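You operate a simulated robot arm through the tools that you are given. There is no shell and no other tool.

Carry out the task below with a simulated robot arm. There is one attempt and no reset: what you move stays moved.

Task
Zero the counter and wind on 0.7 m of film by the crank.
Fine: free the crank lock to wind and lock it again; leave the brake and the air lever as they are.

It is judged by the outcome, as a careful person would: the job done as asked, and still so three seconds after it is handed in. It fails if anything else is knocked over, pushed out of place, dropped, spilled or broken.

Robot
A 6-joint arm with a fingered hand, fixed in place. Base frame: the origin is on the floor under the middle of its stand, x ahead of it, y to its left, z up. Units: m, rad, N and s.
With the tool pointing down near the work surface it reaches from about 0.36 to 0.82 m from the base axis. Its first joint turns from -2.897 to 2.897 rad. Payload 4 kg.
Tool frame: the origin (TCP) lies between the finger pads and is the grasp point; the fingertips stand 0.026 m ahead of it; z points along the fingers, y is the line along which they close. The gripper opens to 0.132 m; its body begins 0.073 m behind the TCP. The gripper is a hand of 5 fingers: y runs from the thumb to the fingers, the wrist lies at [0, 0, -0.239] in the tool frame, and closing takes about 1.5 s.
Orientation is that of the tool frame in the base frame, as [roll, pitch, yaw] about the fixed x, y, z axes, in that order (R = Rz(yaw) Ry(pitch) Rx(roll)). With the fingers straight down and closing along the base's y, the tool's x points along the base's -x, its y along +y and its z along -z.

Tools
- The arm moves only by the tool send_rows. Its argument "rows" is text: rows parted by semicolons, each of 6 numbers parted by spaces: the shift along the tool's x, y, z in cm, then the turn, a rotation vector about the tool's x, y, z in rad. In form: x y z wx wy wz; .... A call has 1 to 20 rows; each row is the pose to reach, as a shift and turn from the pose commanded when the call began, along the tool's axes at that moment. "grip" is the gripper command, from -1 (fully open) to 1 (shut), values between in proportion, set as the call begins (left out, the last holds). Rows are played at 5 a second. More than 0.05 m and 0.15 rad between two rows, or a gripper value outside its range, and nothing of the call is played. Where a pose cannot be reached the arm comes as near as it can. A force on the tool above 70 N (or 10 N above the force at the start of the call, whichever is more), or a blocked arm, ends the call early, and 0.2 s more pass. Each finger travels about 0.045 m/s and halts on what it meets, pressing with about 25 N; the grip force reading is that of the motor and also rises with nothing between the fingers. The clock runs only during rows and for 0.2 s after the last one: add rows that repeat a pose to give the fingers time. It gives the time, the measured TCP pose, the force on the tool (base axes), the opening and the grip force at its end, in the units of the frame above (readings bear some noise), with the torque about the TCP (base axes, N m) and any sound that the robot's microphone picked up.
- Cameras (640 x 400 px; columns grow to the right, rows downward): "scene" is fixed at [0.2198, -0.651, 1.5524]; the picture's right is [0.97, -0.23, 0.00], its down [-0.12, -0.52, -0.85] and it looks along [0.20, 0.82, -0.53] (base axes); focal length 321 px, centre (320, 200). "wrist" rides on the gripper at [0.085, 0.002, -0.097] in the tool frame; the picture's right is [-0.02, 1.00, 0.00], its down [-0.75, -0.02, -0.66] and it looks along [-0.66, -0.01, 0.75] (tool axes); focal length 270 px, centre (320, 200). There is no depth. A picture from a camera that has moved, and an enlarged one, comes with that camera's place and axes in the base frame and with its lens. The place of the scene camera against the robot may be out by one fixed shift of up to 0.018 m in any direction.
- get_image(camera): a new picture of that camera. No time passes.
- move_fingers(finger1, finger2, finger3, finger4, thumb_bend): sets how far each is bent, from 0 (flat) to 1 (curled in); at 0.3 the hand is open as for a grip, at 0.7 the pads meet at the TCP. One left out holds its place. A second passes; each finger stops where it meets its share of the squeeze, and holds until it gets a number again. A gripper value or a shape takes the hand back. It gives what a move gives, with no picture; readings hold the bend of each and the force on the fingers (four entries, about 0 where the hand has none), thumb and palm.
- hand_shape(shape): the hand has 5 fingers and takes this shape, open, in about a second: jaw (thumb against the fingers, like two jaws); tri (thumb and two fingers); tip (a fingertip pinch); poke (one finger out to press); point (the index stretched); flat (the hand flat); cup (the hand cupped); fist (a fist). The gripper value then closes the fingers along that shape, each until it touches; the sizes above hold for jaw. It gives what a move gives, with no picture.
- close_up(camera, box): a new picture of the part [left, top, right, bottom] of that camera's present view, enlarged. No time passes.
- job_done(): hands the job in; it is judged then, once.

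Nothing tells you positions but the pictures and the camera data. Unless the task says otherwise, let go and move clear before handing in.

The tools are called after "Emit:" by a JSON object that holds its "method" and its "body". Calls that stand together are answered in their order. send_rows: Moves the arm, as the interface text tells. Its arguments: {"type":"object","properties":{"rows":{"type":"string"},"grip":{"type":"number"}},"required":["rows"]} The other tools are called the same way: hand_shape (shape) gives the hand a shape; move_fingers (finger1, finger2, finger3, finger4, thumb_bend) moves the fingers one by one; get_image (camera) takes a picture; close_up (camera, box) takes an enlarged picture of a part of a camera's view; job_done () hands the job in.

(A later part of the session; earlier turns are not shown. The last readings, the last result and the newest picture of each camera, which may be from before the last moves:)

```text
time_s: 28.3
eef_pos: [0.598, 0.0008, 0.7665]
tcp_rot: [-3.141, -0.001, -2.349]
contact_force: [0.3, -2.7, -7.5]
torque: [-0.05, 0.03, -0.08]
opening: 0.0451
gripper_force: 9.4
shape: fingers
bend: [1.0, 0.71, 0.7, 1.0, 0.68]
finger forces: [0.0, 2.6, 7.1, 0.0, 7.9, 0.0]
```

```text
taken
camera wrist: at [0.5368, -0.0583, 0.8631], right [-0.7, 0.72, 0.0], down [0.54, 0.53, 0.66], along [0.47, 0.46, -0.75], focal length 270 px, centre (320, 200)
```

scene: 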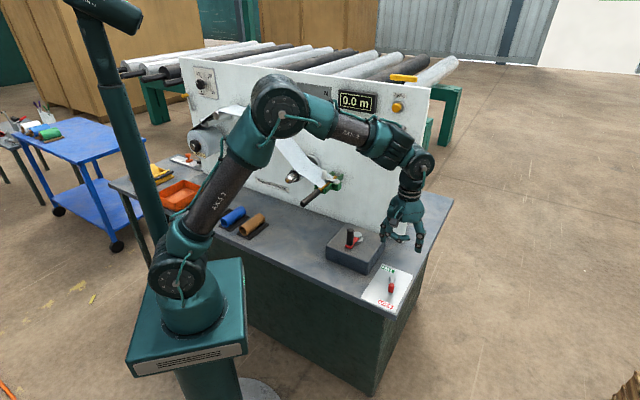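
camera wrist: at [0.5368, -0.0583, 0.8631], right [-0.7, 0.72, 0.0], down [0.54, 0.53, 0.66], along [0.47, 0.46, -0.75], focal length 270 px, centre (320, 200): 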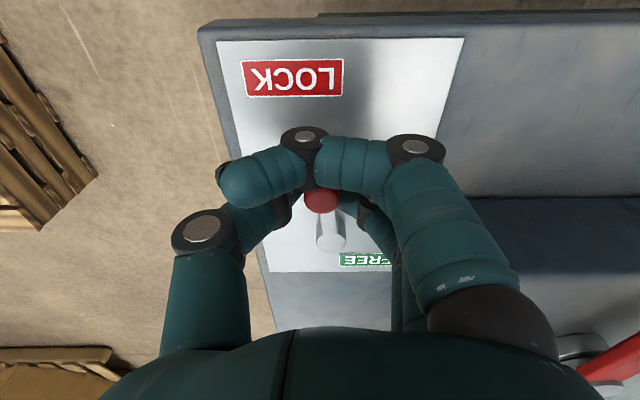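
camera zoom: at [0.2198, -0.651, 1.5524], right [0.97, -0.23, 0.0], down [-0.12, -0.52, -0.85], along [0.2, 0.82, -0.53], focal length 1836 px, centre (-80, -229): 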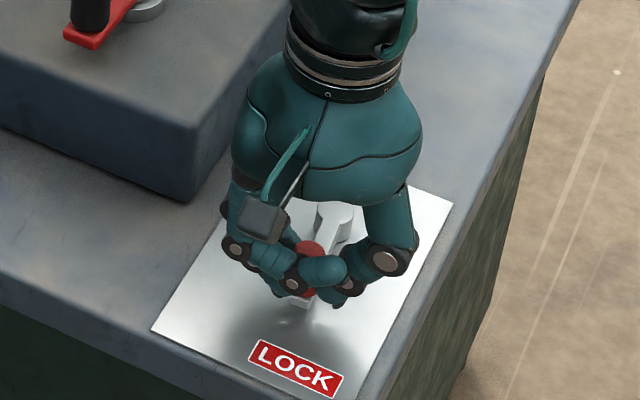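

The lever follows the hand with hardly any force. I'll carry on along the arc about its pivot.

Emit:
{"method": "send_rows", "body": {"rows": "0.06 0.57 0 0 0 0; 0.07 1.14 0 0 0 0; 0.03 1.72 0 0 0 0; -0.06 2.28 0 0 0 0; -0.2 2.84 0 0 0 0; -0.33 3.21 0 0 0 0; -0.33 3.21 0 0 0 0"}}

Emit:
{"method": "close_up", "body": {"camera": "scene", "box": [340, 235, 430, 310]}}

Emit:
{"method": "get_image", "body": {"camera": "wrist"}}

```text
time_s: 29.9
eef_pos: [0.5774, 0.0268, 0.767]
tcp_rot: [-3.139, 0.002, -2.349]
contact_force: [9.8, 1.6, 1.9]
torque: [0.04, -0.15, -0.1]
opening: 0.0445
gripper_force: 11.3
shape: fingers
bend: [1.0, 0.71, 0.71, 1.0, 0.68]
finger forces: [0.0, 1.2, 12.1, 0.1, 9.7, 0.0]
```

```text
5.33 times, centred on (385, 272) of scene
camera zoom: at [0.2198, -0.651, 1.5524], right [0.97, -0.23, 0.0], down [-0.12, -0.52, -0.85], along [0.2, 0.82, -0.53], focal length 1714 px, centre (-27, -187)
```

zoom: 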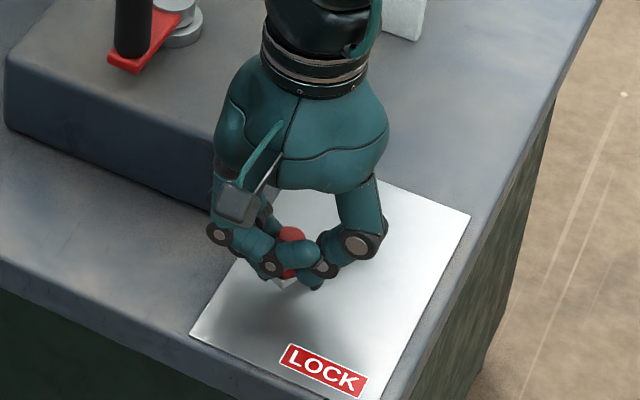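

```text
taken
camera wrist: at [0.5161, -0.0332, 0.8623], right [-0.7, 0.72, 0.0], down [0.54, 0.53, 0.66], along [0.47, 0.46, -0.75], focal length 270 px, centre (320, 200)
```

wrist: 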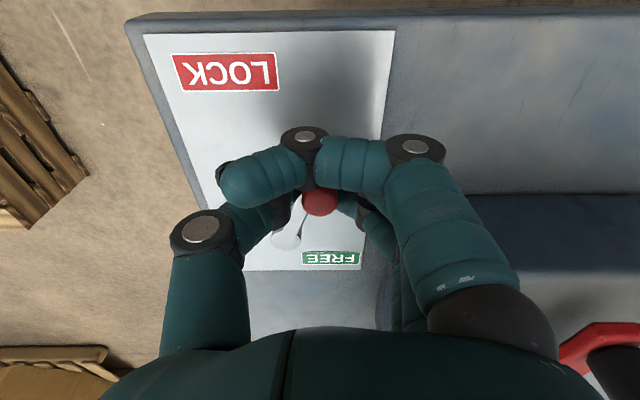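

Emit:
{"method": "send_rows", "body": {"rows": "-0.1 0.27 0 0 0 0; -0.22 0.53 0 0 0 0; -0.34 0.79 0 0 0 0; -0.48 1.04 0 0 0 0; -0.48 1.04 0 0 0 0"}}

Emit:
{"method": "close_up", "body": {"camera": "scene", "box": [340, 235, 430, 310]}}

Emit:
{"method": "get_image", "body": {"camera": "wrist"}}

```text
time_s: 31.1
eef_pos: [0.5739, 0.0349, 0.7677]
tcp_rot: [-3.139, 0.0, -2.349]
contact_force: [11.5, -0.7, -2.8]
torque: [-0.01, -0.24, -0.21]
opening: 0.045
gripper_force: 15.0
shape: fingers
bend: [1.0, 0.71, 0.71, 1.0, 0.68]
finger forces: [0.0, 1.2, 15.2, 0.0, 11.9, 0.0]
```

```text
5.33 times, centred on (385, 272) of scene
camera zoom: at [0.2198, -0.651, 1.5524], right [0.97, -0.23, 0.0], down [-0.12, -0.52, -0.85], along [0.2, 0.82, -0.53], focal length 1714 px, centre (-27, -187)
```

zoom: 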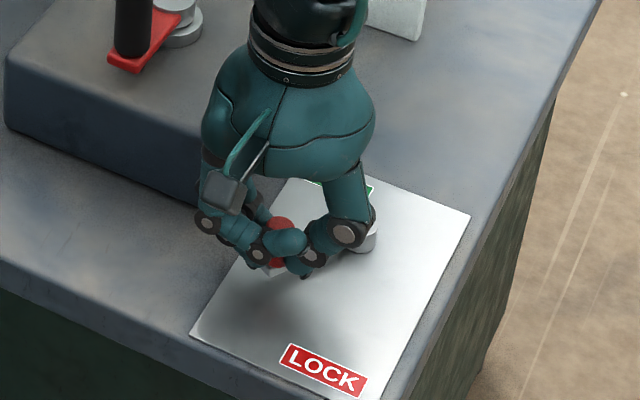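

```text
taken
camera wrist: at [0.5124, -0.0227, 0.8624], right [-0.7, 0.72, 0.0], down [0.54, 0.53, 0.66], along [0.47, 0.46, -0.75], focal length 270 px, centre (320, 200)
```

wrist: 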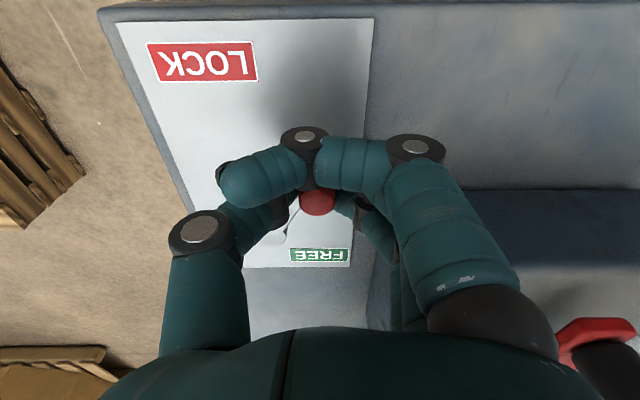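

The lever keeps turning with no stop yet, but the sideways force says my arc is a few mm too wide. I'll tighten it and go on gently, watching the clearance to the block.

Emit:
{"method": "send_rows", "body": {"rows": "-0.26 0.0 0 0 0 0; -0.41 0.15 -0.3 0 0 0; -0.56 0.31 -0.5 0 0 0; -0.73 0.53 -0.6 0 0 0; -0.89 0.75 -0.6 0 0 0; -0.89 0.75 -0.6 0 0 0"}}

Emit:
{"method": "close_up", "body": {"camera": "scene", "box": [340, 225, 430, 300]}}

Emit:
{"method": "get_image", "body": {"camera": "wrist"}}

```text
time_s: 32.5
eef_pos: [0.5747, 0.0475, 0.7727]
tcp_rot: [-3.141, 0.001, -2.349]
contact_force: [-0.3, -1.1, -10.6]
torque: [-0.04, 0.01, -0.05]
opening: 0.0448
gripper_force: 7.5
shape: fingers
bend: [1.0, 0.7, 0.7, 1.0, 0.68]
finger forces: [0.1, 4.2, 5.8, 0.1, 5.8, 0.0]
```

```text
5.33 times, centred on (385, 262) of scene
camera zoom: at [0.2198, -0.651, 1.5524], right [0.97, -0.23, 0.0], down [-0.12, -0.52, -0.85], along [0.2, 0.82, -0.53], focal length 1714 px, centre (-27, -133)
```

zoom: 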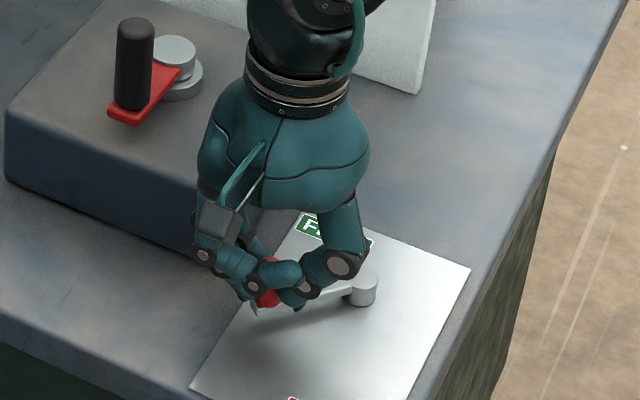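

```text
taken
camera wrist: at [0.5135, -0.0119, 0.8689], right [-0.7, 0.72, 0.0], down [0.54, 0.53, 0.66], along [0.47, 0.46, -0.75], focal length 270 px, centre (320, 200)
```

wrist: 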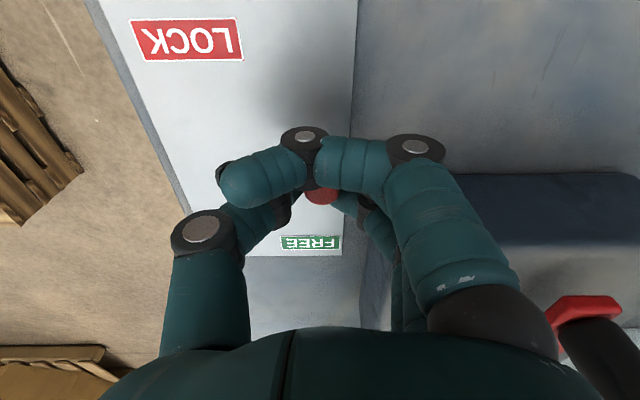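

Emit:
{"method": "send_rows", "body": {"rows": "-0.18 0.2 0 0 0 0; -0.37 0.40 0 0 0 0; -0.57 0.59 0 0 0 0; -0.77 0.77 0 0 0 0; -0.77 0.77 0 0 0 0"}}

Emit:
{"method": "close_up", "body": {"camera": "scene", "box": [340, 225, 430, 300]}}

Emit:
{"method": "get_image", "body": {"camera": "wrist"}}

```text
time_s: 33.7
eef_pos: [0.572, 0.055, 0.7726]
tcp_rot: [-3.139, -0.009, -2.354]
contact_force: [-29.8, -54.6, -1.0]
torque: [0.88, -0.54, 1.68]
opening: 0.045
gripper_force: 43.9
shape: fingers
bend: [1.0, 0.71, 0.7, 1.0, 0.68]
finger forces: [0.0, 2.6, 73.5, 0.1, 11.3, 0.0]
```

```text
5.33 times, centred on (385, 262) of scene
camera zoom: at [0.2198, -0.651, 1.5524], right [0.97, -0.23, 0.0], down [-0.12, -0.52, -0.85], along [0.2, 0.82, -0.53], focal length 1714 px, centre (-27, -133)
```

zoom: 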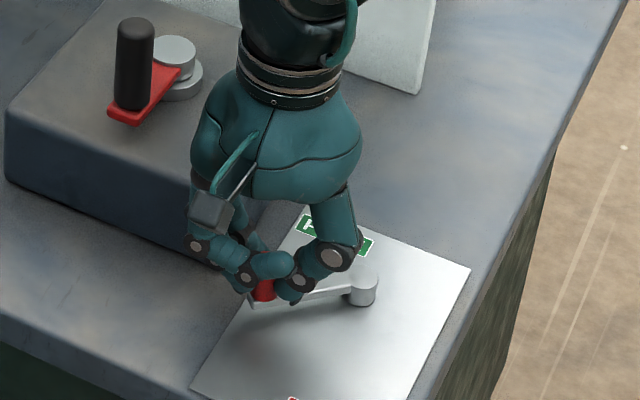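

```text
taken
camera wrist: at [0.5117, -0.0034, 0.8694], right [-0.69, 0.72, 0.0], down [0.54, 0.53, 0.65], along [0.47, 0.45, -0.76], focal length 270 px, centre (320, 200)
```

wrist: 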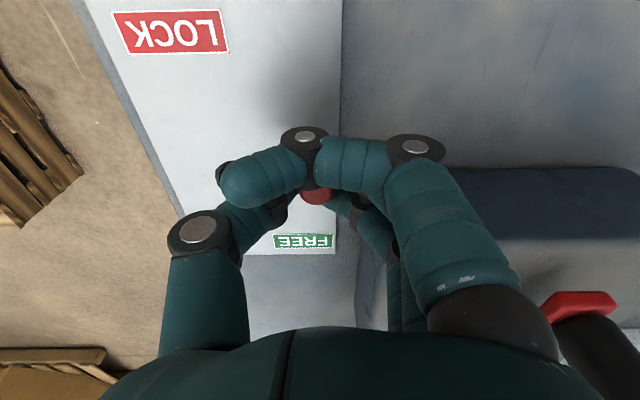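

Finger 3 has met the front corner of the crank block, not the lever's stop. I'll back off along the arc, let go, and finish the swing by pushing the knob with a closed pinch from its near side.

Emit:
{"method": "send_rows", "body": {"rows": "0.2 -0.2 0 0 0 0; 0.45 -0.45 0 0 0 0; 0.7 -0.7 0 0 0 0; 0.7 -0.7 0 0 0 0"}}

Emit:
{"method": "move_fingers", "body": {"finger2": 0.6, "finger3": 0.6, "thumb_bend": 0.45}}

Emit:
{"method": "send_rows", "body": {"rows": "0 -0.3 -2 0 0 0; 0 -0.5 -4.5 0 0 0; 0 -0.5 -7 0 0 0; 0 -0.5 -7 0 0 0"}}

Emit:
{"method": "get_image", "body": {"camera": "scene"}}

Emit:
{"method": "get_image", "body": {"camera": "wrist"}}

Emit:
{"method": "close_up", "body": {"camera": "scene", "box": [330, 225, 430, 310]}}

```text
time_s: 34.7
eef_pos: [0.5755, 0.0512, 0.7728]
tcp_rot: [-3.14, 0.001, -2.347]
contact_force: [-12.0, -5.7, -5.1]
torque: [0.04, -0.13, 0.4]
opening: 0.0449
gripper_force: 14.2
shape: fingers
bend: [1.0, 0.71, 0.7, 1.0, 0.69]
finger forces: [0.0, 6.6, 16.7, 0.0, 4.9, 0.0]
```

```text
time_s: 35.7
eef_pos: [0.5761, 0.049, 0.7722]
tcp_rot: [-3.141, 0.002, -2.348]
contact_force: [-1.1, -4.1, 0.4]
torque: [0.07, -0.01, 0.07]
opening: 0.0549
gripper_force: 2.3
shape: fingers
bend: [1.0, 0.6, 0.62, 1.0, 0.45]
finger forces: [0.1, 0.0, 3.4, 0.0, 0.1, 0.0]
```

```text
time_s: 36.7
eef_pos: [0.578, 0.0448, 0.841]
tcp_rot: [-3.139, 0.0, -2.349]
contact_force: [0.1, 0.1, -0.3]
torque: [-0.02, -0.03, -0.02]
opening: 0.0552
gripper_force: 0.0
shape: fingers
bend: [1.0, 0.6, 0.6, 1.0, 0.45]
finger forces: [0.1, 0.0, 0.0, 0.0, 0.0, 0.1]
```

```text
taken
```

scene: 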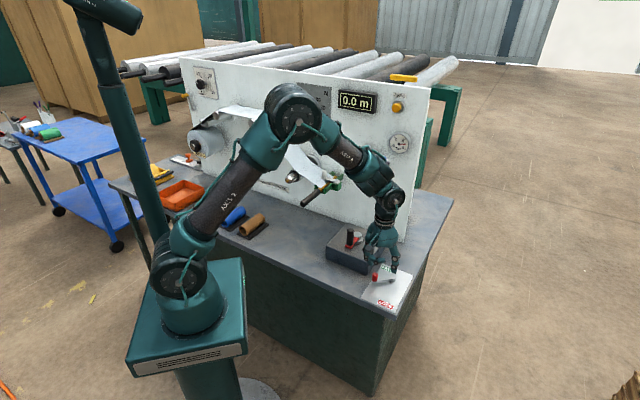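

```text
taken
camera wrist: at [0.5165, -0.0143, 0.9376], right [-0.7, 0.72, 0.0], down [0.54, 0.53, 0.66], along [0.47, 0.46, -0.75], focal length 270 px, centre (320, 200)
```

wrist: 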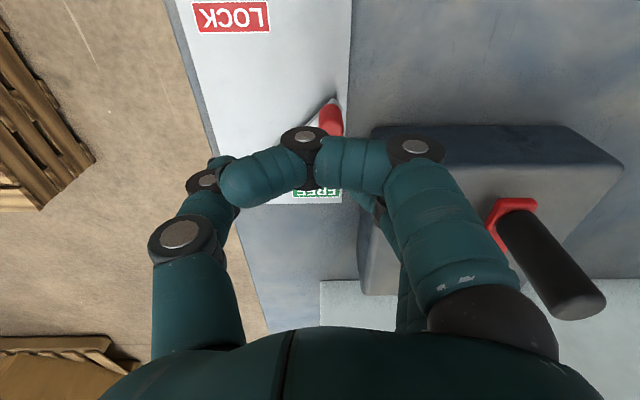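

```text
4.71 times, centred on (380, 268) of scene
camera zoom: at [0.2198, -0.651, 1.5524], right [0.97, -0.23, 0.0], down [-0.12, -0.52, -0.85], along [0.2, 0.82, -0.53], focal length 1512 px, centre (38, -118)
```

zoom: 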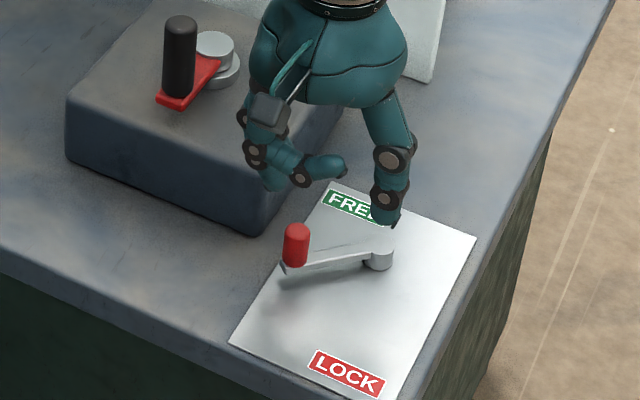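

The lever has swung about 60° and stays put. The block leaves no room for fingers further round, so I'll close the hand into a paddle, tilt it away from the block, and push the knob onwards towards FREE from the near side.

Emit:
{"method": "send_rows", "body": {"rows": "2.3 0.2 -0.7 -0.117 0 0; 4.6 0.3 -1.4 -0.234 0 0; 6.9 0.5 -2 -0.35 0 0; 6.9 0.5 -2 -0.35 0 0"}}

Emit:
{"method": "hand_shape", "body": {"shape": "jaw"}}

Emit:
{"method": "send_rows", "body": {"rows": "0 0 0 0 0 0; 0 0 0 0 0 0; 0 0 0 0 0 0; 0 0 0 0 0 0; 0 0 0 0 0 0; 0 0 0 0 0 0; 0 0 0 0 0 0; 0 0 0 0 0 0", "grip": 1}}

Emit:
{"method": "get_image", "body": {"camera": "wrist"}}

Emit:
{"method": "close_up", "body": {"camera": "scene", "box": [300, 210, 430, 310]}}

```text
time_s: 37.7
eef_pos: [0.5238, 0.0006, 0.8623]
tcp_rot: [2.793, 0.0, -2.35]
contact_force: [0.1, 0.5, -0.3]
torque: [0.03, 0.03, 0.01]
opening: 0.0553
gripper_force: 0.1
shape: fingers
bend: [1.0, 0.6, 0.6, 1.0, 0.45]
finger forces: [0.0, 0.0, 0.0, 0.0, 0.1, 0.0]
```

```text
time_s: 38.6
eef_pos: [0.5246, 0.0012, 0.8625]
tcp_rot: [2.793, -0.001, -2.347]
contact_force: [-0.2, -0.3, -0.4]
torque: [0.01, 0.0, -0.02]
opening: 0.132
gripper_force: 0.0
shape: jaw
bend: [0.3, 0.3, 0.3, 0.3, 0.3]
finger forces: [0.1, 0.0, 0.1, 0.0, 0.0, 0.1]
```

```text
time_s: 40.4
eef_pos: [0.5255, 0.0006, 0.8633]
tcp_rot: [2.792, -0.001, -2.35]
contact_force: [0.0, -0.1, 0.3]
torque: [-0.05, 0.04, 0.01]
opening: 0.0
gripper_force: 13.9
shape: jaw
bend: [0.65, 0.61, 0.61, 0.65, 0.66]
finger forces: [0.1, 0.1, 0.1, 0.0, 0.0, 0.1]
```

```text
taken
camera wrist: at [0.4876, -0.0818, 0.9535], right [-0.66, 0.67, 0.34], down [0.7, 0.37, 0.61], along [0.29, 0.64, -0.71], focal length 270 px, centre (320, 200)
```

wrist: 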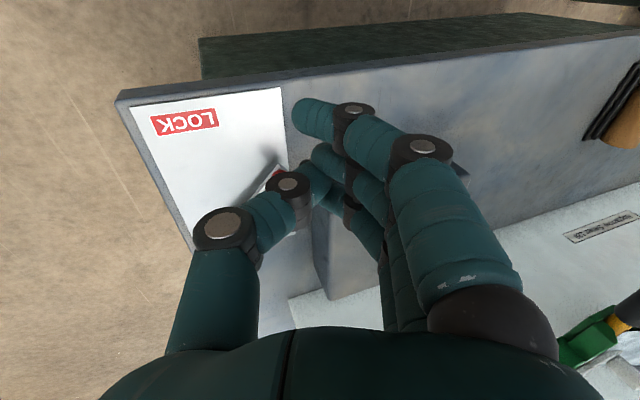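

```text
4.00 times, centred on (365, 260) of scene
camera zoom: at [0.2198, -0.651, 1.5524], right [0.97, -0.23, 0.0], down [-0.12, -0.52, -0.85], along [0.2, 0.82, -0.53], focal length 1285 px, centre (140, -40)
```

zoom: 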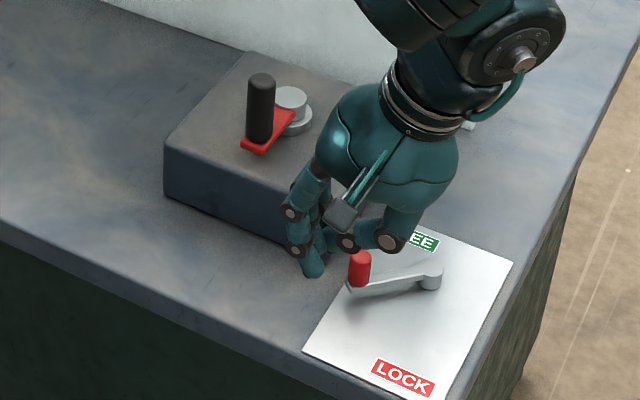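

Emit:
{"method": "send_rows", "body": {"rows": "0 -1.13 3.1 0 0 0; 0 -2.26 6.2 0 0 0; 0 -2.75 7.5 0 0 0; 0 -3.26 8.9 0 0 0; 0 -3.26 8.9 0 0 0"}}

Emit:
{"method": "get_image", "body": {"camera": "wrist"}}

Emit:
{"method": "close_up", "body": {"camera": "scene", "box": [320, 230, 430, 310]}}

```text
time_s: 41.6
eef_pos: [0.5251, -0.0005, 0.7679]
tcp_rot: [2.792, 0.002, -2.348]
contact_force: [0.1, -0.8, 0.1]
torque: [0.0, 0.0, 0.01]
opening: 0.0001
gripper_force: 25.4
shape: jaw
bend: [0.66, 0.6, 0.6, 0.66, 0.66]
finger forces: [0.0, 0.0, 0.0, 0.0, 0.0, 0.0]
```

```text
taken
camera wrist: at [0.4883, -0.0826, 0.858], right [-0.66, 0.67, 0.34], down [0.7, 0.37, 0.61], along [0.29, 0.64, -0.71], focal length 270 px, centre (320, 200)
```

wrist: 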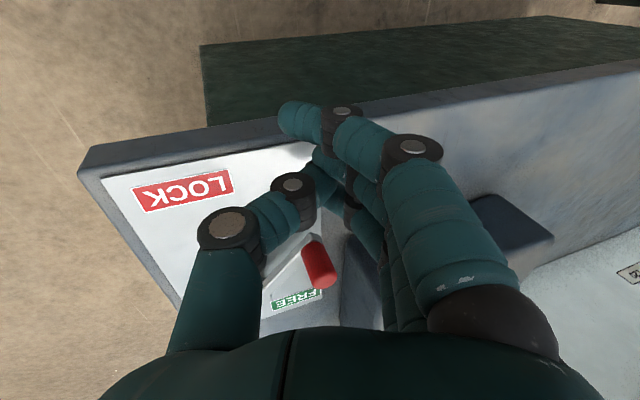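

```text
5.00 times, centred on (375, 270) of scene
camera zoom: at [0.2198, -0.651, 1.5524], right [0.97, -0.23, 0.0], down [-0.12, -0.52, -0.85], along [0.2, 0.82, -0.53], focal length 1606 px, centre (45, -150)
```

zoom: 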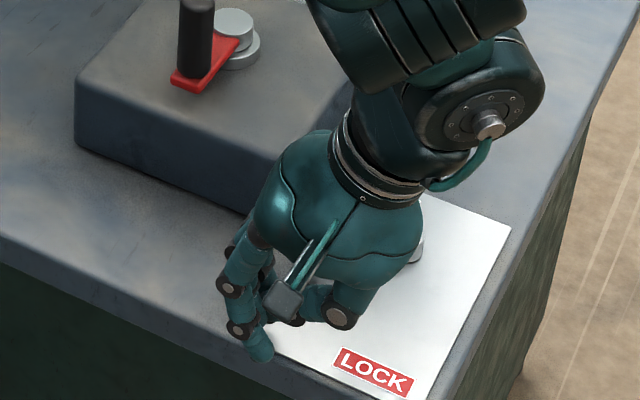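

The knob lies right ahead of the paddle. Pushing it towards the panel in small steps.

Emit:
{"method": "send_rows", "body": {"rows": "-0.5 0 0 0 0 0; -1 0 0 0 0 0; -1.5 0 0 0 0 0; -2 0 0 0 0 0; -2.5 0 0 0 0 0; -3 0 0 0 0 0; -3 0 0 0 0 0"}}

Emit:
{"method": "get_image", "body": {"camera": "wrist"}}

Emit:
{"method": "close_up", "body": {"camera": "scene", "box": [320, 230, 430, 310]}}

```text
time_s: 43.2
eef_pos: [0.5456, 0.0211, 0.7694]
tcp_rot: [2.793, 0.001, -2.347]
contact_force: [-7.4, -0.6, -0.9]
torque: [0.0, 0.03, 0.26]
opening: 0.0
gripper_force: 25.2
shape: jaw
bend: [0.66, 0.6, 0.6, 0.64, 0.66]
finger forces: [0.1, 0.1, 0.0, 5.9, 0.0, 0.0]
```

```text
taken
camera wrist: at [0.5094, -0.0611, 0.8589], right [-0.65, 0.67, 0.34], down [0.7, 0.37, 0.61], along [0.29, 0.64, -0.71], focal length 270 px, centre (320, 200)
```

wrist: 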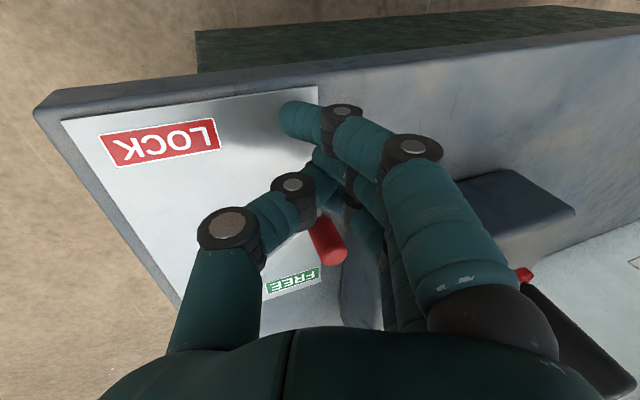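

```text
5.00 times, centred on (375, 270) of scene
camera zoom: at [0.2198, -0.651, 1.5524], right [0.97, -0.23, 0.0], down [-0.12, -0.52, -0.85], along [0.2, 0.82, -0.53], focal length 1606 px, centre (45, -150)
```

zoom: 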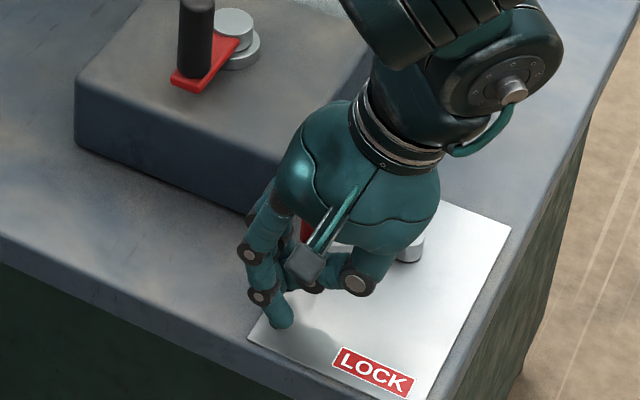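

Emit:
{"method": "send_rows", "body": {"rows": "-0.5 0 0 0 0 0; -1 0 0 0 0 0; -1.5 0 0 0 0 0; -2 0 0 0 0 0; -2 0 0 0 0 0"}}

Emit:
{"method": "get_image", "body": {"camera": "wrist"}}

Emit:
{"method": "close_up", "body": {"camera": "scene", "box": [320, 230, 430, 310]}}

```text
time_s: 44.0
eef_pos: [0.5471, 0.0245, 0.7675]
tcp_rot: [2.78, -0.02, -2.352]
contact_force: [-23.3, -14.0, 10.2]
torque: [0.31, -0.21, 0.52]
opening: 0.0002
gripper_force: 25.2
shape: jaw
bend: [0.66, 0.6, 0.6, 0.66, 0.66]
finger forces: [0.0, 0.0, 0.1, 28.5, 0.0, 0.1]
stopped in row 3: the force on the tool passed its limit at 76 N (the readings are from after the stop); the commanded pose is now the measured one
```

```text
taken
camera wrist: at [0.5124, -0.0572, 0.8591], right [-0.64, 0.68, 0.35], down [0.71, 0.37, 0.59], along [0.27, 0.63, -0.72], focal length 270 px, centre (320, 200)
```

wrist: 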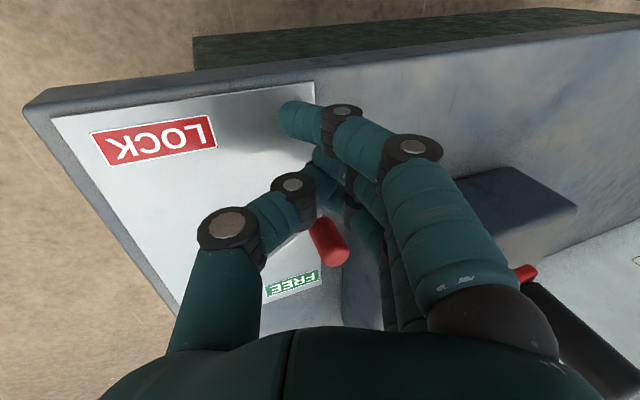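

```text
5.00 times, centred on (375, 270) of scene
camera zoom: at [0.2198, -0.651, 1.5524], right [0.97, -0.23, 0.0], down [-0.12, -0.52, -0.85], along [0.2, 0.82, -0.53], focal length 1606 px, centre (45, -150)
```

zoom: 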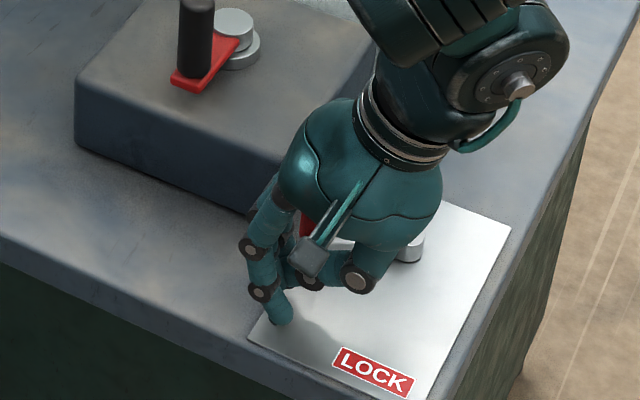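

Something blocks at about 56°, which could be the block or the lever's own end stop. I'll back off and rise to look at the lever clearly.

Emit:
{"method": "send_rows", "body": {"rows": "1 0 0 0 0 0; 3 0 0 0 0 0; 4 -1.2 3.5 0 0 0; 6 -2.5 7 0 0 0; 8 -3.8 10.5 0 0 0; 8 -3.8 10.5 0 0 0"}}

Emit:
{"method": "get_image", "body": {"camera": "wrist"}}

Emit:
{"method": "close_up", "body": {"camera": "scene", "box": [320, 220, 430, 310]}}

```text
time_s: 44.8
eef_pos: [0.5285, 0.001, 0.7468]
tcp_rot: [2.789, -0.002, -2.342]
contact_force: [-8.5, -3.6, 36.9]
torque: [0.42, 0.33, 0.16]
opening: 0.0
gripper_force: 25.1
shape: jaw
bend: [0.66, 0.64, 0.64, 0.67, 0.67]
finger forces: [0.1, 23.0, 23.7, 5.5, 0.1, 0.1]
stopped in row 4: the force on the tool passed its limit at 115 N (the readings are from after the stop); the commanded pose is now the measured one
```

```text
taken
camera wrist: at [0.4918, -0.082, 0.8371], right [-0.66, 0.67, 0.35], down [0.7, 0.37, 0.61], along [0.28, 0.64, -0.71], focal length 270 px, centre (320, 200)
```

wrist: 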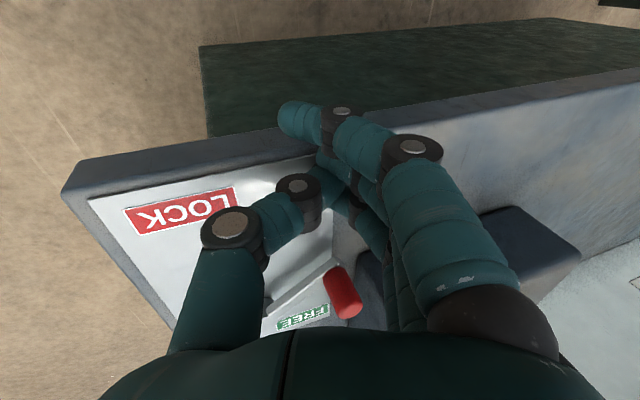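

```text
4.44 times, centred on (375, 265) of scene
camera zoom: at [0.2198, -0.651, 1.5524], right [0.97, -0.23, 0.0], down [-0.12, -0.52, -0.85], along [0.2, 0.82, -0.53], focal length 1428 px, centre (76, -89)
```

zoom: 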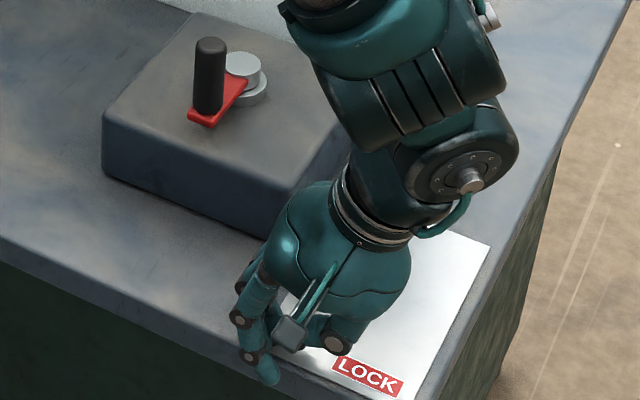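

I got the sign wrong and pressed onto the table plate instead of lifting. Nothing seems displaced, so I'm raising the hand properly now (tool -z is up).

Emit:
{"method": "send_rows", "body": {"rows": "0 0.7 -1.9 0 0 0; 1 1.7 -4.7 0 0 0; 2.5 2.7 -7.5 0 0 0; 4 4 -11 0 0 0; 4 4 -11 0 0 0"}}

Emit:
{"method": "get_image", "body": {"camera": "wrist"}}

Emit:
{"method": "get_image", "body": {"camera": "scene"}}

Emit:
{"method": "close_up", "body": {"camera": "scene", "box": [320, 220, 430, 310]}}

```text
time_s: 46.0
eef_pos: [0.4999, -0.026, 0.8615]
tcp_rot: [2.791, -0.003, -2.348]
contact_force: [0.5, 0.2, 0.0]
torque: [0.02, 0.0, 0.0]
opening: 0.0
gripper_force: 24.9
shape: jaw
bend: [0.66, 0.61, 0.61, 0.67, 0.67]
finger forces: [0.1, 0.1, 0.1, 0.1, 0.0, 0.0]
```

```text
taken
camera wrist: at [0.4641, -0.1089, 0.9525], right [-0.66, 0.67, 0.35], down [0.7, 0.37, 0.61], along [0.28, 0.64, -0.71], focal length 270 px, centre (320, 200)
```

wrist: 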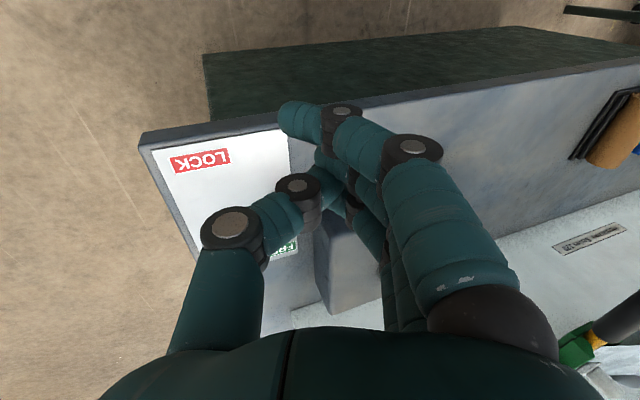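

```text
taken
```

scene: 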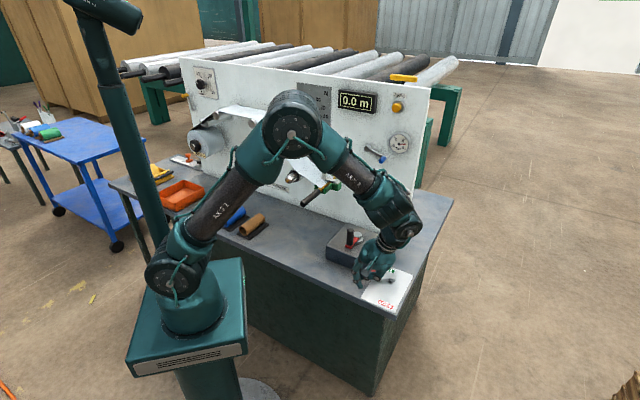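

```text
4.44 times, centred on (375, 265) of scene
camera zoom: at [0.2198, -0.651, 1.5524], right [0.97, -0.23, 0.0], down [-0.12, -0.52, -0.85], along [0.2, 0.82, -0.53], focal length 1428 px, centre (76, -89)
```

zoom: 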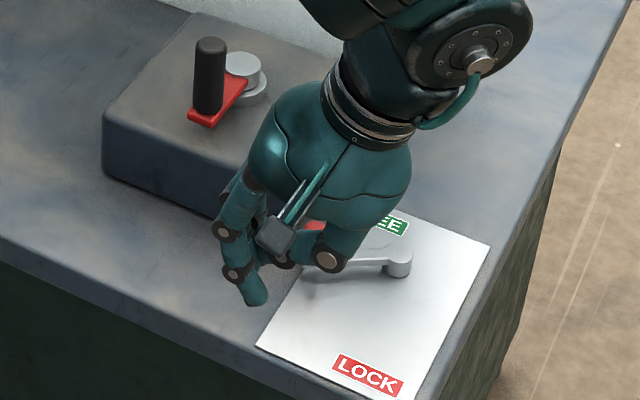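

Emit:
{"method": "send_rows", "body": {"rows": "0 2.4 -2 0 0 0; 0 5 -4.5 0 0 0; 0 8 -7 0 0 0; 0 11 -9 0 0 0; 0 11 -9 0 0 0"}}

Emit:
{"method": "close_up", "body": {"camera": "scene", "box": [330, 220, 440, 310]}}

Emit:
{"method": "get_image", "body": {"camera": "wrist"}}

```text
time_s: 47.2
eef_pos: [0.4482, 0.0229, 0.983]
tcp_rot: [2.789, -0.004, -2.344]
contact_force: [-0.6, 0.7, 0.5]
torque: [-0.03, 0.0, 0.0]
opening: 0.0
gripper_force: 24.7
shape: jaw
bend: [0.66, 0.61, 0.61, 0.66, 0.67]
finger forces: [0.0, 0.0, 0.0, 0.1, 0.0, 0.0]
```

```text
4.44 times, centred on (385, 265) of scene
camera zoom: at [0.2198, -0.651, 1.5524], right [0.97, -0.23, 0.0], down [-0.12, -0.52, -0.85], along [0.2, 0.82, -0.53], focal length 1428 px, centre (31, -89)
```

zoom: 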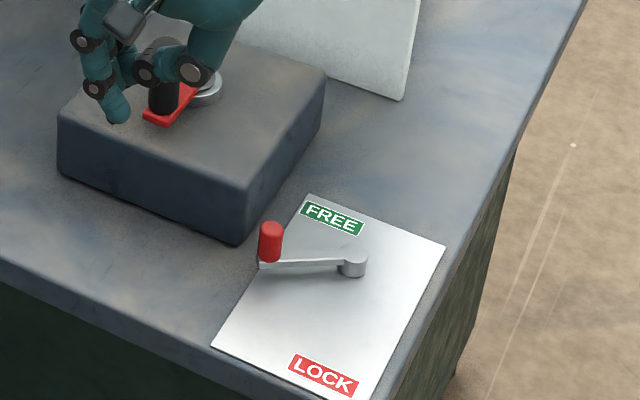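

```text
taken
camera wrist: at [0.4124, -0.0602, 1.0741], right [-0.66, 0.67, 0.35], down [0.7, 0.37, 0.61], along [0.28, 0.64, -0.71], focal length 270 px, centre (320, 200)
```

wrist: 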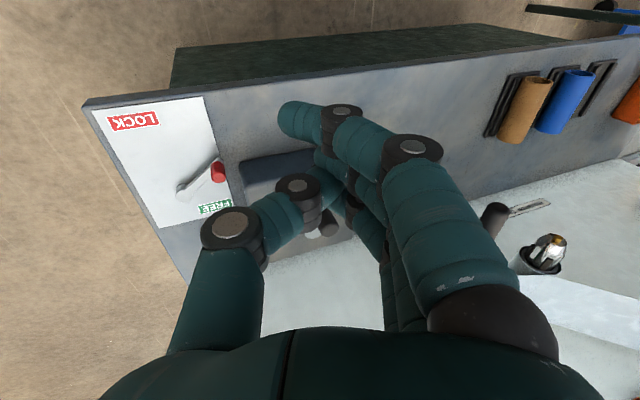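

The lever stands at about 52° and it was my fingers that met the block, whose side face is nearer than I first reckoned. I'll make a fist with only the outermost finger out, as a slim pusher on the leading side.

Emit:
{"method": "move_fingers", "body": {"finger1": 1, "finger2": 1, "finger3": 1, "finger4": 0.6, "thumb_bend": 0.3}}

Emit:
{"method": "get_image", "body": {"camera": "wrist"}}

Emit:
{"method": "close_up", "body": {"camera": "scene", "box": [290, 150, 420, 250]}}

```text
time_s: 48.2
eef_pos: [0.4489, 0.0225, 0.9834]
tcp_rot: [2.788, -0.002, -2.345]
contact_force: [-1.0, -0.3, -0.2]
torque: [-0.02, 0.01, 0.04]
opening: 0.0646
gripper_force: 0.2
shape: fingers
bend: [1.0, 1.0, 1.0, 0.6, 0.3]
finger forces: [0.1, 0.0, 0.0, 0.1, 0.1, 0.0]
```

```text
taken
camera wrist: at [0.4126, -0.0605, 1.0738], right [-0.66, 0.67, 0.35], down [0.7, 0.37, 0.61], along [0.28, 0.64, -0.71], focal length 270 px, centre (320, 200)
```

wrist: 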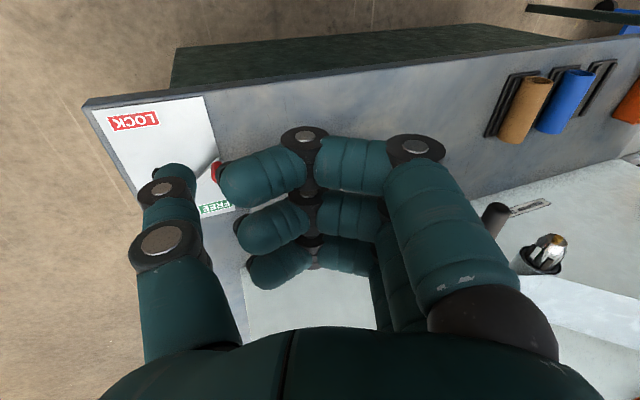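

```text
4.00 times, centred on (355, 200) of scene
camera zoom: at [0.2198, -0.651, 1.5524], right [0.97, -0.23, 0.0], down [-0.12, -0.52, -0.85], along [0.2, 0.82, -0.53], focal length 1285 px, centre (180, 200)
```

zoom: 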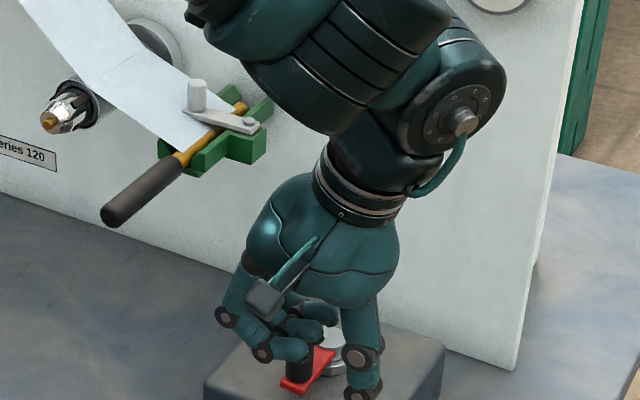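

The thumb would foul the plate once tilted, so I'll curl it in too.

Emit:
{"method": "move_fingers", "body": {"thumb_bend": 1.0}}

Emit:
{"method": "get_image", "body": {"camera": "wrist"}}

Emit:
{"method": "close_up", "body": {"camera": "scene", "box": [290, 170, 420, 270]}}

```text
time_s: 49.2
eef_pos: [0.4488, 0.023, 0.9824]
tcp_rot: [2.789, -0.003, -2.344]
contact_force: [-0.4, 0.4, -0.6]
torque: [-0.02, 0.0, 0.0]
opening: 0.0394
gripper_force: 0.1
shape: fingers
bend: [1.0, 1.0, 1.0, 0.6, 0.88]
finger forces: [0.0, 0.0, 0.0, 0.0, 0.1, 0.1]
```

```text
taken
camera wrist: at [0.4126, -0.0605, 1.0738], right [-0.66, 0.67, 0.35], down [0.7, 0.37, 0.61], along [0.28, 0.64, -0.71], focal length 270 px, centre (320, 200)
```

wrist: 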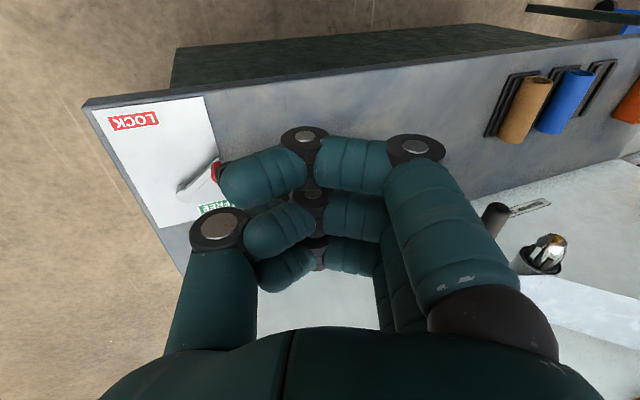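

```text
4.00 times, centred on (355, 220) of scene
camera zoom: at [0.2198, -0.651, 1.5524], right [0.97, -0.23, 0.0], down [-0.12, -0.52, -0.85], along [0.2, 0.82, -0.53], focal length 1285 px, centre (180, 120)
```

zoom: 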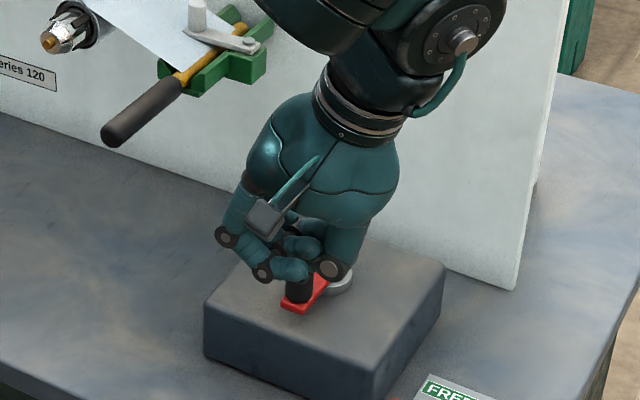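

Emit:
{"method": "send_rows", "body": {"rows": "-0.95 -2.93 2.45 -0.05 0 0; -1.9 -5.86 4.9 -0.1 0 0; -2.84 -8.79 7.36 -0.15 0 0; -3.79 -11.72 9.81 -0.2 0 0; -3.79 -11.72 9.81 -0.2 0 0"}}

Emit:
{"method": "get_image", "body": {"camera": "wrist"}}

Emit:
{"method": "close_up", "body": {"camera": "scene", "box": [310, 210, 440, 310]}}

```text
time_s: 50.4
eef_pos: [0.5314, -0.0037, 0.8508]
tcp_rot: [2.589, -0.003, -2.345]
contact_force: [-0.4, -0.5, -1.1]
torque: [0.01, -0.06, 0.03]
opening: 0.0392
gripper_force: 0.1
shape: fingers
bend: [1.0, 1.0, 1.0, 0.6, 0.88]
finger forces: [0.0, 0.0, 0.1, 0.0, 0.0, 0.1]
```

```text
taken
camera wrist: at [0.5068, -0.0977, 0.9333], right [-0.59, 0.61, 0.53], down [0.78, 0.29, 0.55], along [0.18, 0.74, -0.65], focal length 270 px, centre (320, 200)
```

wrist: 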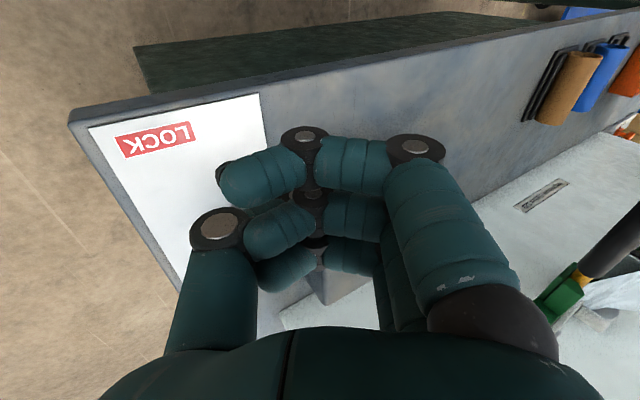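

```text
4.00 times, centred on (375, 260) of scene
camera zoom: at [0.2198, -0.651, 1.5524], right [0.97, -0.23, 0.0], down [-0.12, -0.52, -0.85], along [0.2, 0.82, -0.53], focal length 1285 px, centre (100, -40)
```

zoom: 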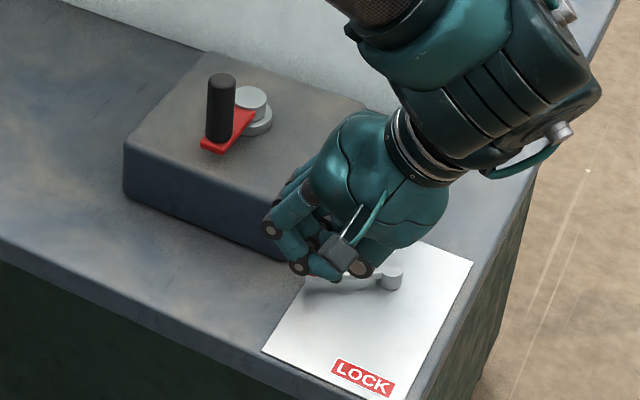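

Emit:
{"method": "send_rows", "body": {"rows": "0 -1.57 2.56 0 0 0; 0 -2.62 4.26 0 0 0; 0 -3.4 5.54 0 0 0; 0 -3.92 6.4 0 0 0; 0 -4.34 7.08 0 0 0; 0 -4.34 7.08 0 0 0"}}

Emit:
{"method": "get_image", "body": {"camera": "wrist"}}

Emit:
{"method": "close_up", "body": {"camera": "scene", "box": [310, 220, 440, 310]}}

```text
time_s: 51.8
eef_pos: [0.5307, -0.0037, 0.769]
tcp_rot: [2.588, -0.001, -2.346]
contact_force: [0.4, 0.1, -0.6]
torque: [-0.02, 0.0, 0.0]
opening: 0.0388
gripper_force: 0.1
shape: fingers
bend: [1.0, 1.0, 1.0, 0.6, 0.88]
finger forces: [0.0, 0.1, 0.1, 0.0, 0.1, 0.0]
```

```text
taken
camera wrist: at [0.506, -0.0987, 0.8514], right [-0.59, 0.61, 0.52], down [0.78, 0.29, 0.55], along [0.18, 0.74, -0.65], focal length 270 px, centre (320, 200)
```

wrist: 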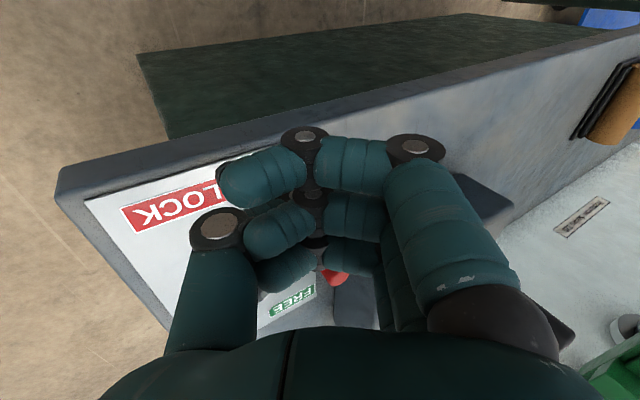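

```text
4.44 times, centred on (375, 265) of scene
camera zoom: at [0.2198, -0.651, 1.5524], right [0.97, -0.23, 0.0], down [-0.12, -0.52, -0.85], along [0.2, 0.82, -0.53], focal length 1428 px, centre (76, -89)
```

zoom: 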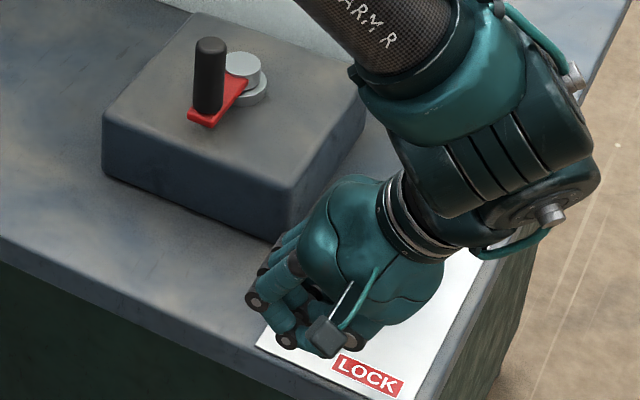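

Emit:
{"method": "send_rows", "body": {"rows": "-0.5 0 0 0 0 0; -1 0 0 0 0 0; -1.5 0 0 0 0 0; -2 0 0 0 0 0; -2.5 0 0 0 0 0; -2.5 0 0 0 0 0"}}

Emit:
{"method": "get_image", "body": {"camera": "wrist"}}

```text
time_s: 53.2
eef_pos: [0.5468, 0.0149, 0.7669]
tcp_rot: [2.589, -0.001, -2.346]
contact_force: [-0.2, -1.1, -0.5]
torque: [0.01, -0.01, -0.01]
opening: 0.039
gripper_force: 0.0
shape: fingers
bend: [1.0, 1.0, 1.0, 0.6, 0.88]
finger forces: [0.0, 0.0, 0.0, 0.0, 0.0, 0.1]
```

```text
taken
camera wrist: at [0.5238, -0.081, 0.8508], right [-0.59, 0.61, 0.53], down [0.78, 0.29, 0.55], along [0.18, 0.74, -0.65], focal length 270 px, centre (320, 200)
```

wrist: 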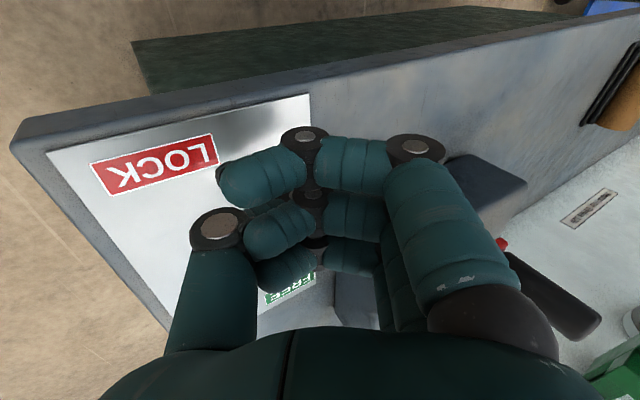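

Emit:
{"method": "send_rows", "body": {"rows": "-0.4 0 0 0 0 0; -0.8 0 0 0 0 0; -1.2 0 0 0 0 0; -1.6 0 0 0 0 0; -2 0 0 0 0 0; -2 0 0 0 0 0"}}

Emit:
{"method": "get_image", "body": {"camera": "wrist"}}

Emit:
{"method": "close_up", "body": {"camera": "scene", "box": [310, 220, 440, 310]}}

```text
time_s: 54.6
eef_pos: [0.5604, 0.029, 0.7671]
tcp_rot: [2.588, -0.001, -2.344]
contact_force: [0.8, 0.2, 0.0]
torque: [0.0, -0.02, 0.01]
opening: 0.0393
gripper_force: 0.0
shape: fingers
bend: [1.0, 1.0, 1.0, 0.6, 0.88]
finger forces: [0.0, 0.0, 0.1, 0.0, 0.0, 0.1]
```

```text
taken
camera wrist: at [0.537, -0.0662, 0.8507], right [-0.59, 0.61, 0.53], down [0.78, 0.29, 0.55], along [0.18, 0.74, -0.65], focal length 270 px, centre (320, 200)
```

wrist: 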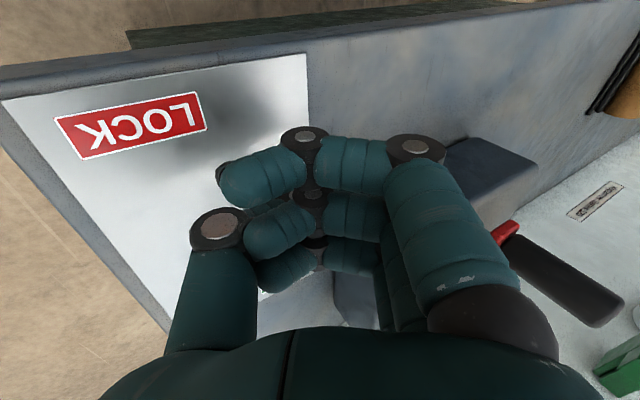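

```text
4.44 times, centred on (375, 265) of scene
camera zoom: at [0.2198, -0.651, 1.5524], right [0.97, -0.23, 0.0], down [-0.12, -0.52, -0.85], along [0.2, 0.82, -0.53], focal length 1428 px, centre (76, -89)
```

zoom: 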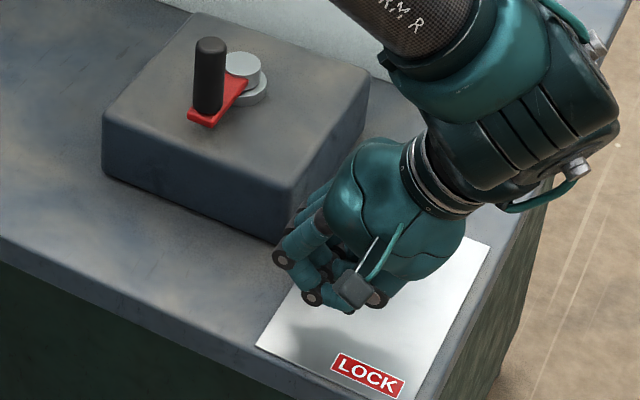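

No contact: the little finger seems to have passed over the knob. A cleaner way is to turn the hand half a turn about its axis so the thumb becomes the left-hand pusher, with the rest of the hand clear of the block. I'll rise, level out and turn.

Emit:
{"method": "send_rows", "body": {"rows": "0.5 1.6 -2.6 0 0 0; 1 3.2 -5.2 0 0 0; 2 4.8 -7.8 0.11 0 0; 3 6.4 -10.4 0.22 0 0; 4 8 -13 0.33 0 0; 4 9.4 -15.4 0.44 0 0; 4 9.4 -15.4 0.55 0 0; 4 9.4 -15.4 0.55 0 0"}}

Emit:
{"method": "close_up", "body": {"camera": "scene", "box": [320, 220, 440, 310]}}

Emit:
{"method": "send_rows", "body": {"rows": "0 0 0 0 0 0.14; 0 0 0 0 0 0.28; 0 0 0 0 0 0.42; 0 0 0 0 0 0.56; 0 0 0 0 0 0.70; 0 0 0 0 0 0.84; 0 0 0 0 0 0.98; 0 0 0 0 0 1.12; 0 0 0 0 0 1.26; 0 0 0 0 0 1.40; 0 0 0 0 0 1.5708; 0 0 0 0 0 1.5708"}}

Emit:
{"method": "get_image", "body": {"camera": "scene"}}

```text
time_s: 56.4
eef_pos: [0.5351, -0.0015, 0.9493]
tcp_rot: [3.139, -0.003, -2.344]
contact_force: [-0.1, -0.6, 0.2]
torque: [0.01, 0.02, 0.0]
opening: 0.0393
gripper_force: 0.1
shape: fingers
bend: [1.0, 1.0, 1.0, 0.6, 0.88]
finger forces: [0.0, 0.0, 0.0, 0.1, 0.1, 0.0]
```

```text
4.44 times, centred on (380, 265) of scene
camera zoom: at [0.2198, -0.651, 1.5524], right [0.97, -0.23, 0.0], down [-0.12, -0.52, -0.85], along [0.2, 0.82, -0.53], focal length 1428 px, centre (53, -89)
```

zoom: 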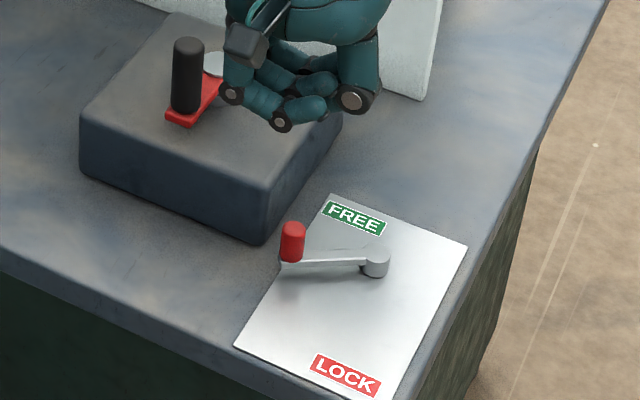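

```text
refused: row 11 steps farther than a row can; nothing moved
```

```text
taken
```

scene: 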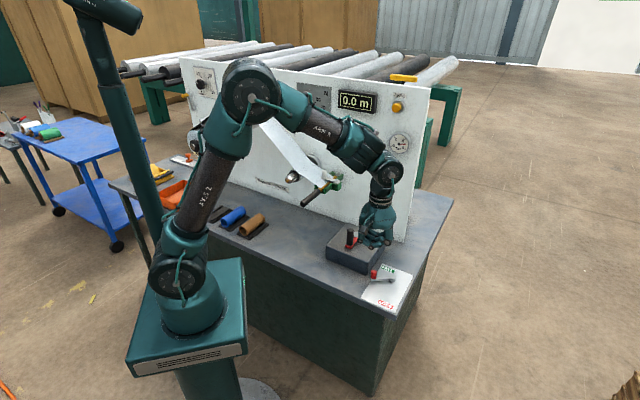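

The lever is untouched. Turning the hand half round, in steps within the limit.

Emit:
{"method": "send_rows", "body": {"rows": "0 0 0 0 0 0.14; 0 0 0 0 0 0.28; 0 0 0 0 0 0.42; 0 0 0 0 0 0.56; 0 0 0 0 0 0.70; 0 0 0 0 0 0.84; 0 0 0 0 0 0.98; 0 0 0 0 0 1.12; 0 0 0 0 0 1.26; 0 0 0 0 0 1.40; 0 0 0 0 0 1.5; 0 0 0 0 0 1.5708; 0 0 0 0 0 1.5708"}}

Emit:
{"method": "get_image", "body": {"camera": "scene"}}

```text
time_s: 59.2
eef_pos: [0.5333, -0.0013, 0.9485]
tcp_rot: [-3.14, -0.005, 2.367]
contact_force: [0.4, 0.8, -0.2]
torque: [0.03, 0.01, 0.01]
opening: 0.0392
gripper_force: 0.0
shape: fingers
bend: [1.0, 1.0, 1.0, 0.6, 0.88]
finger forces: [0.0, 0.0, 0.0, 0.0, 0.0, 0.0]
```

```text
taken
```

scene: 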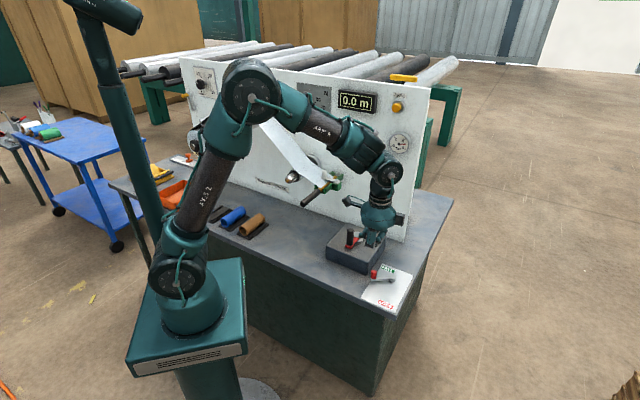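

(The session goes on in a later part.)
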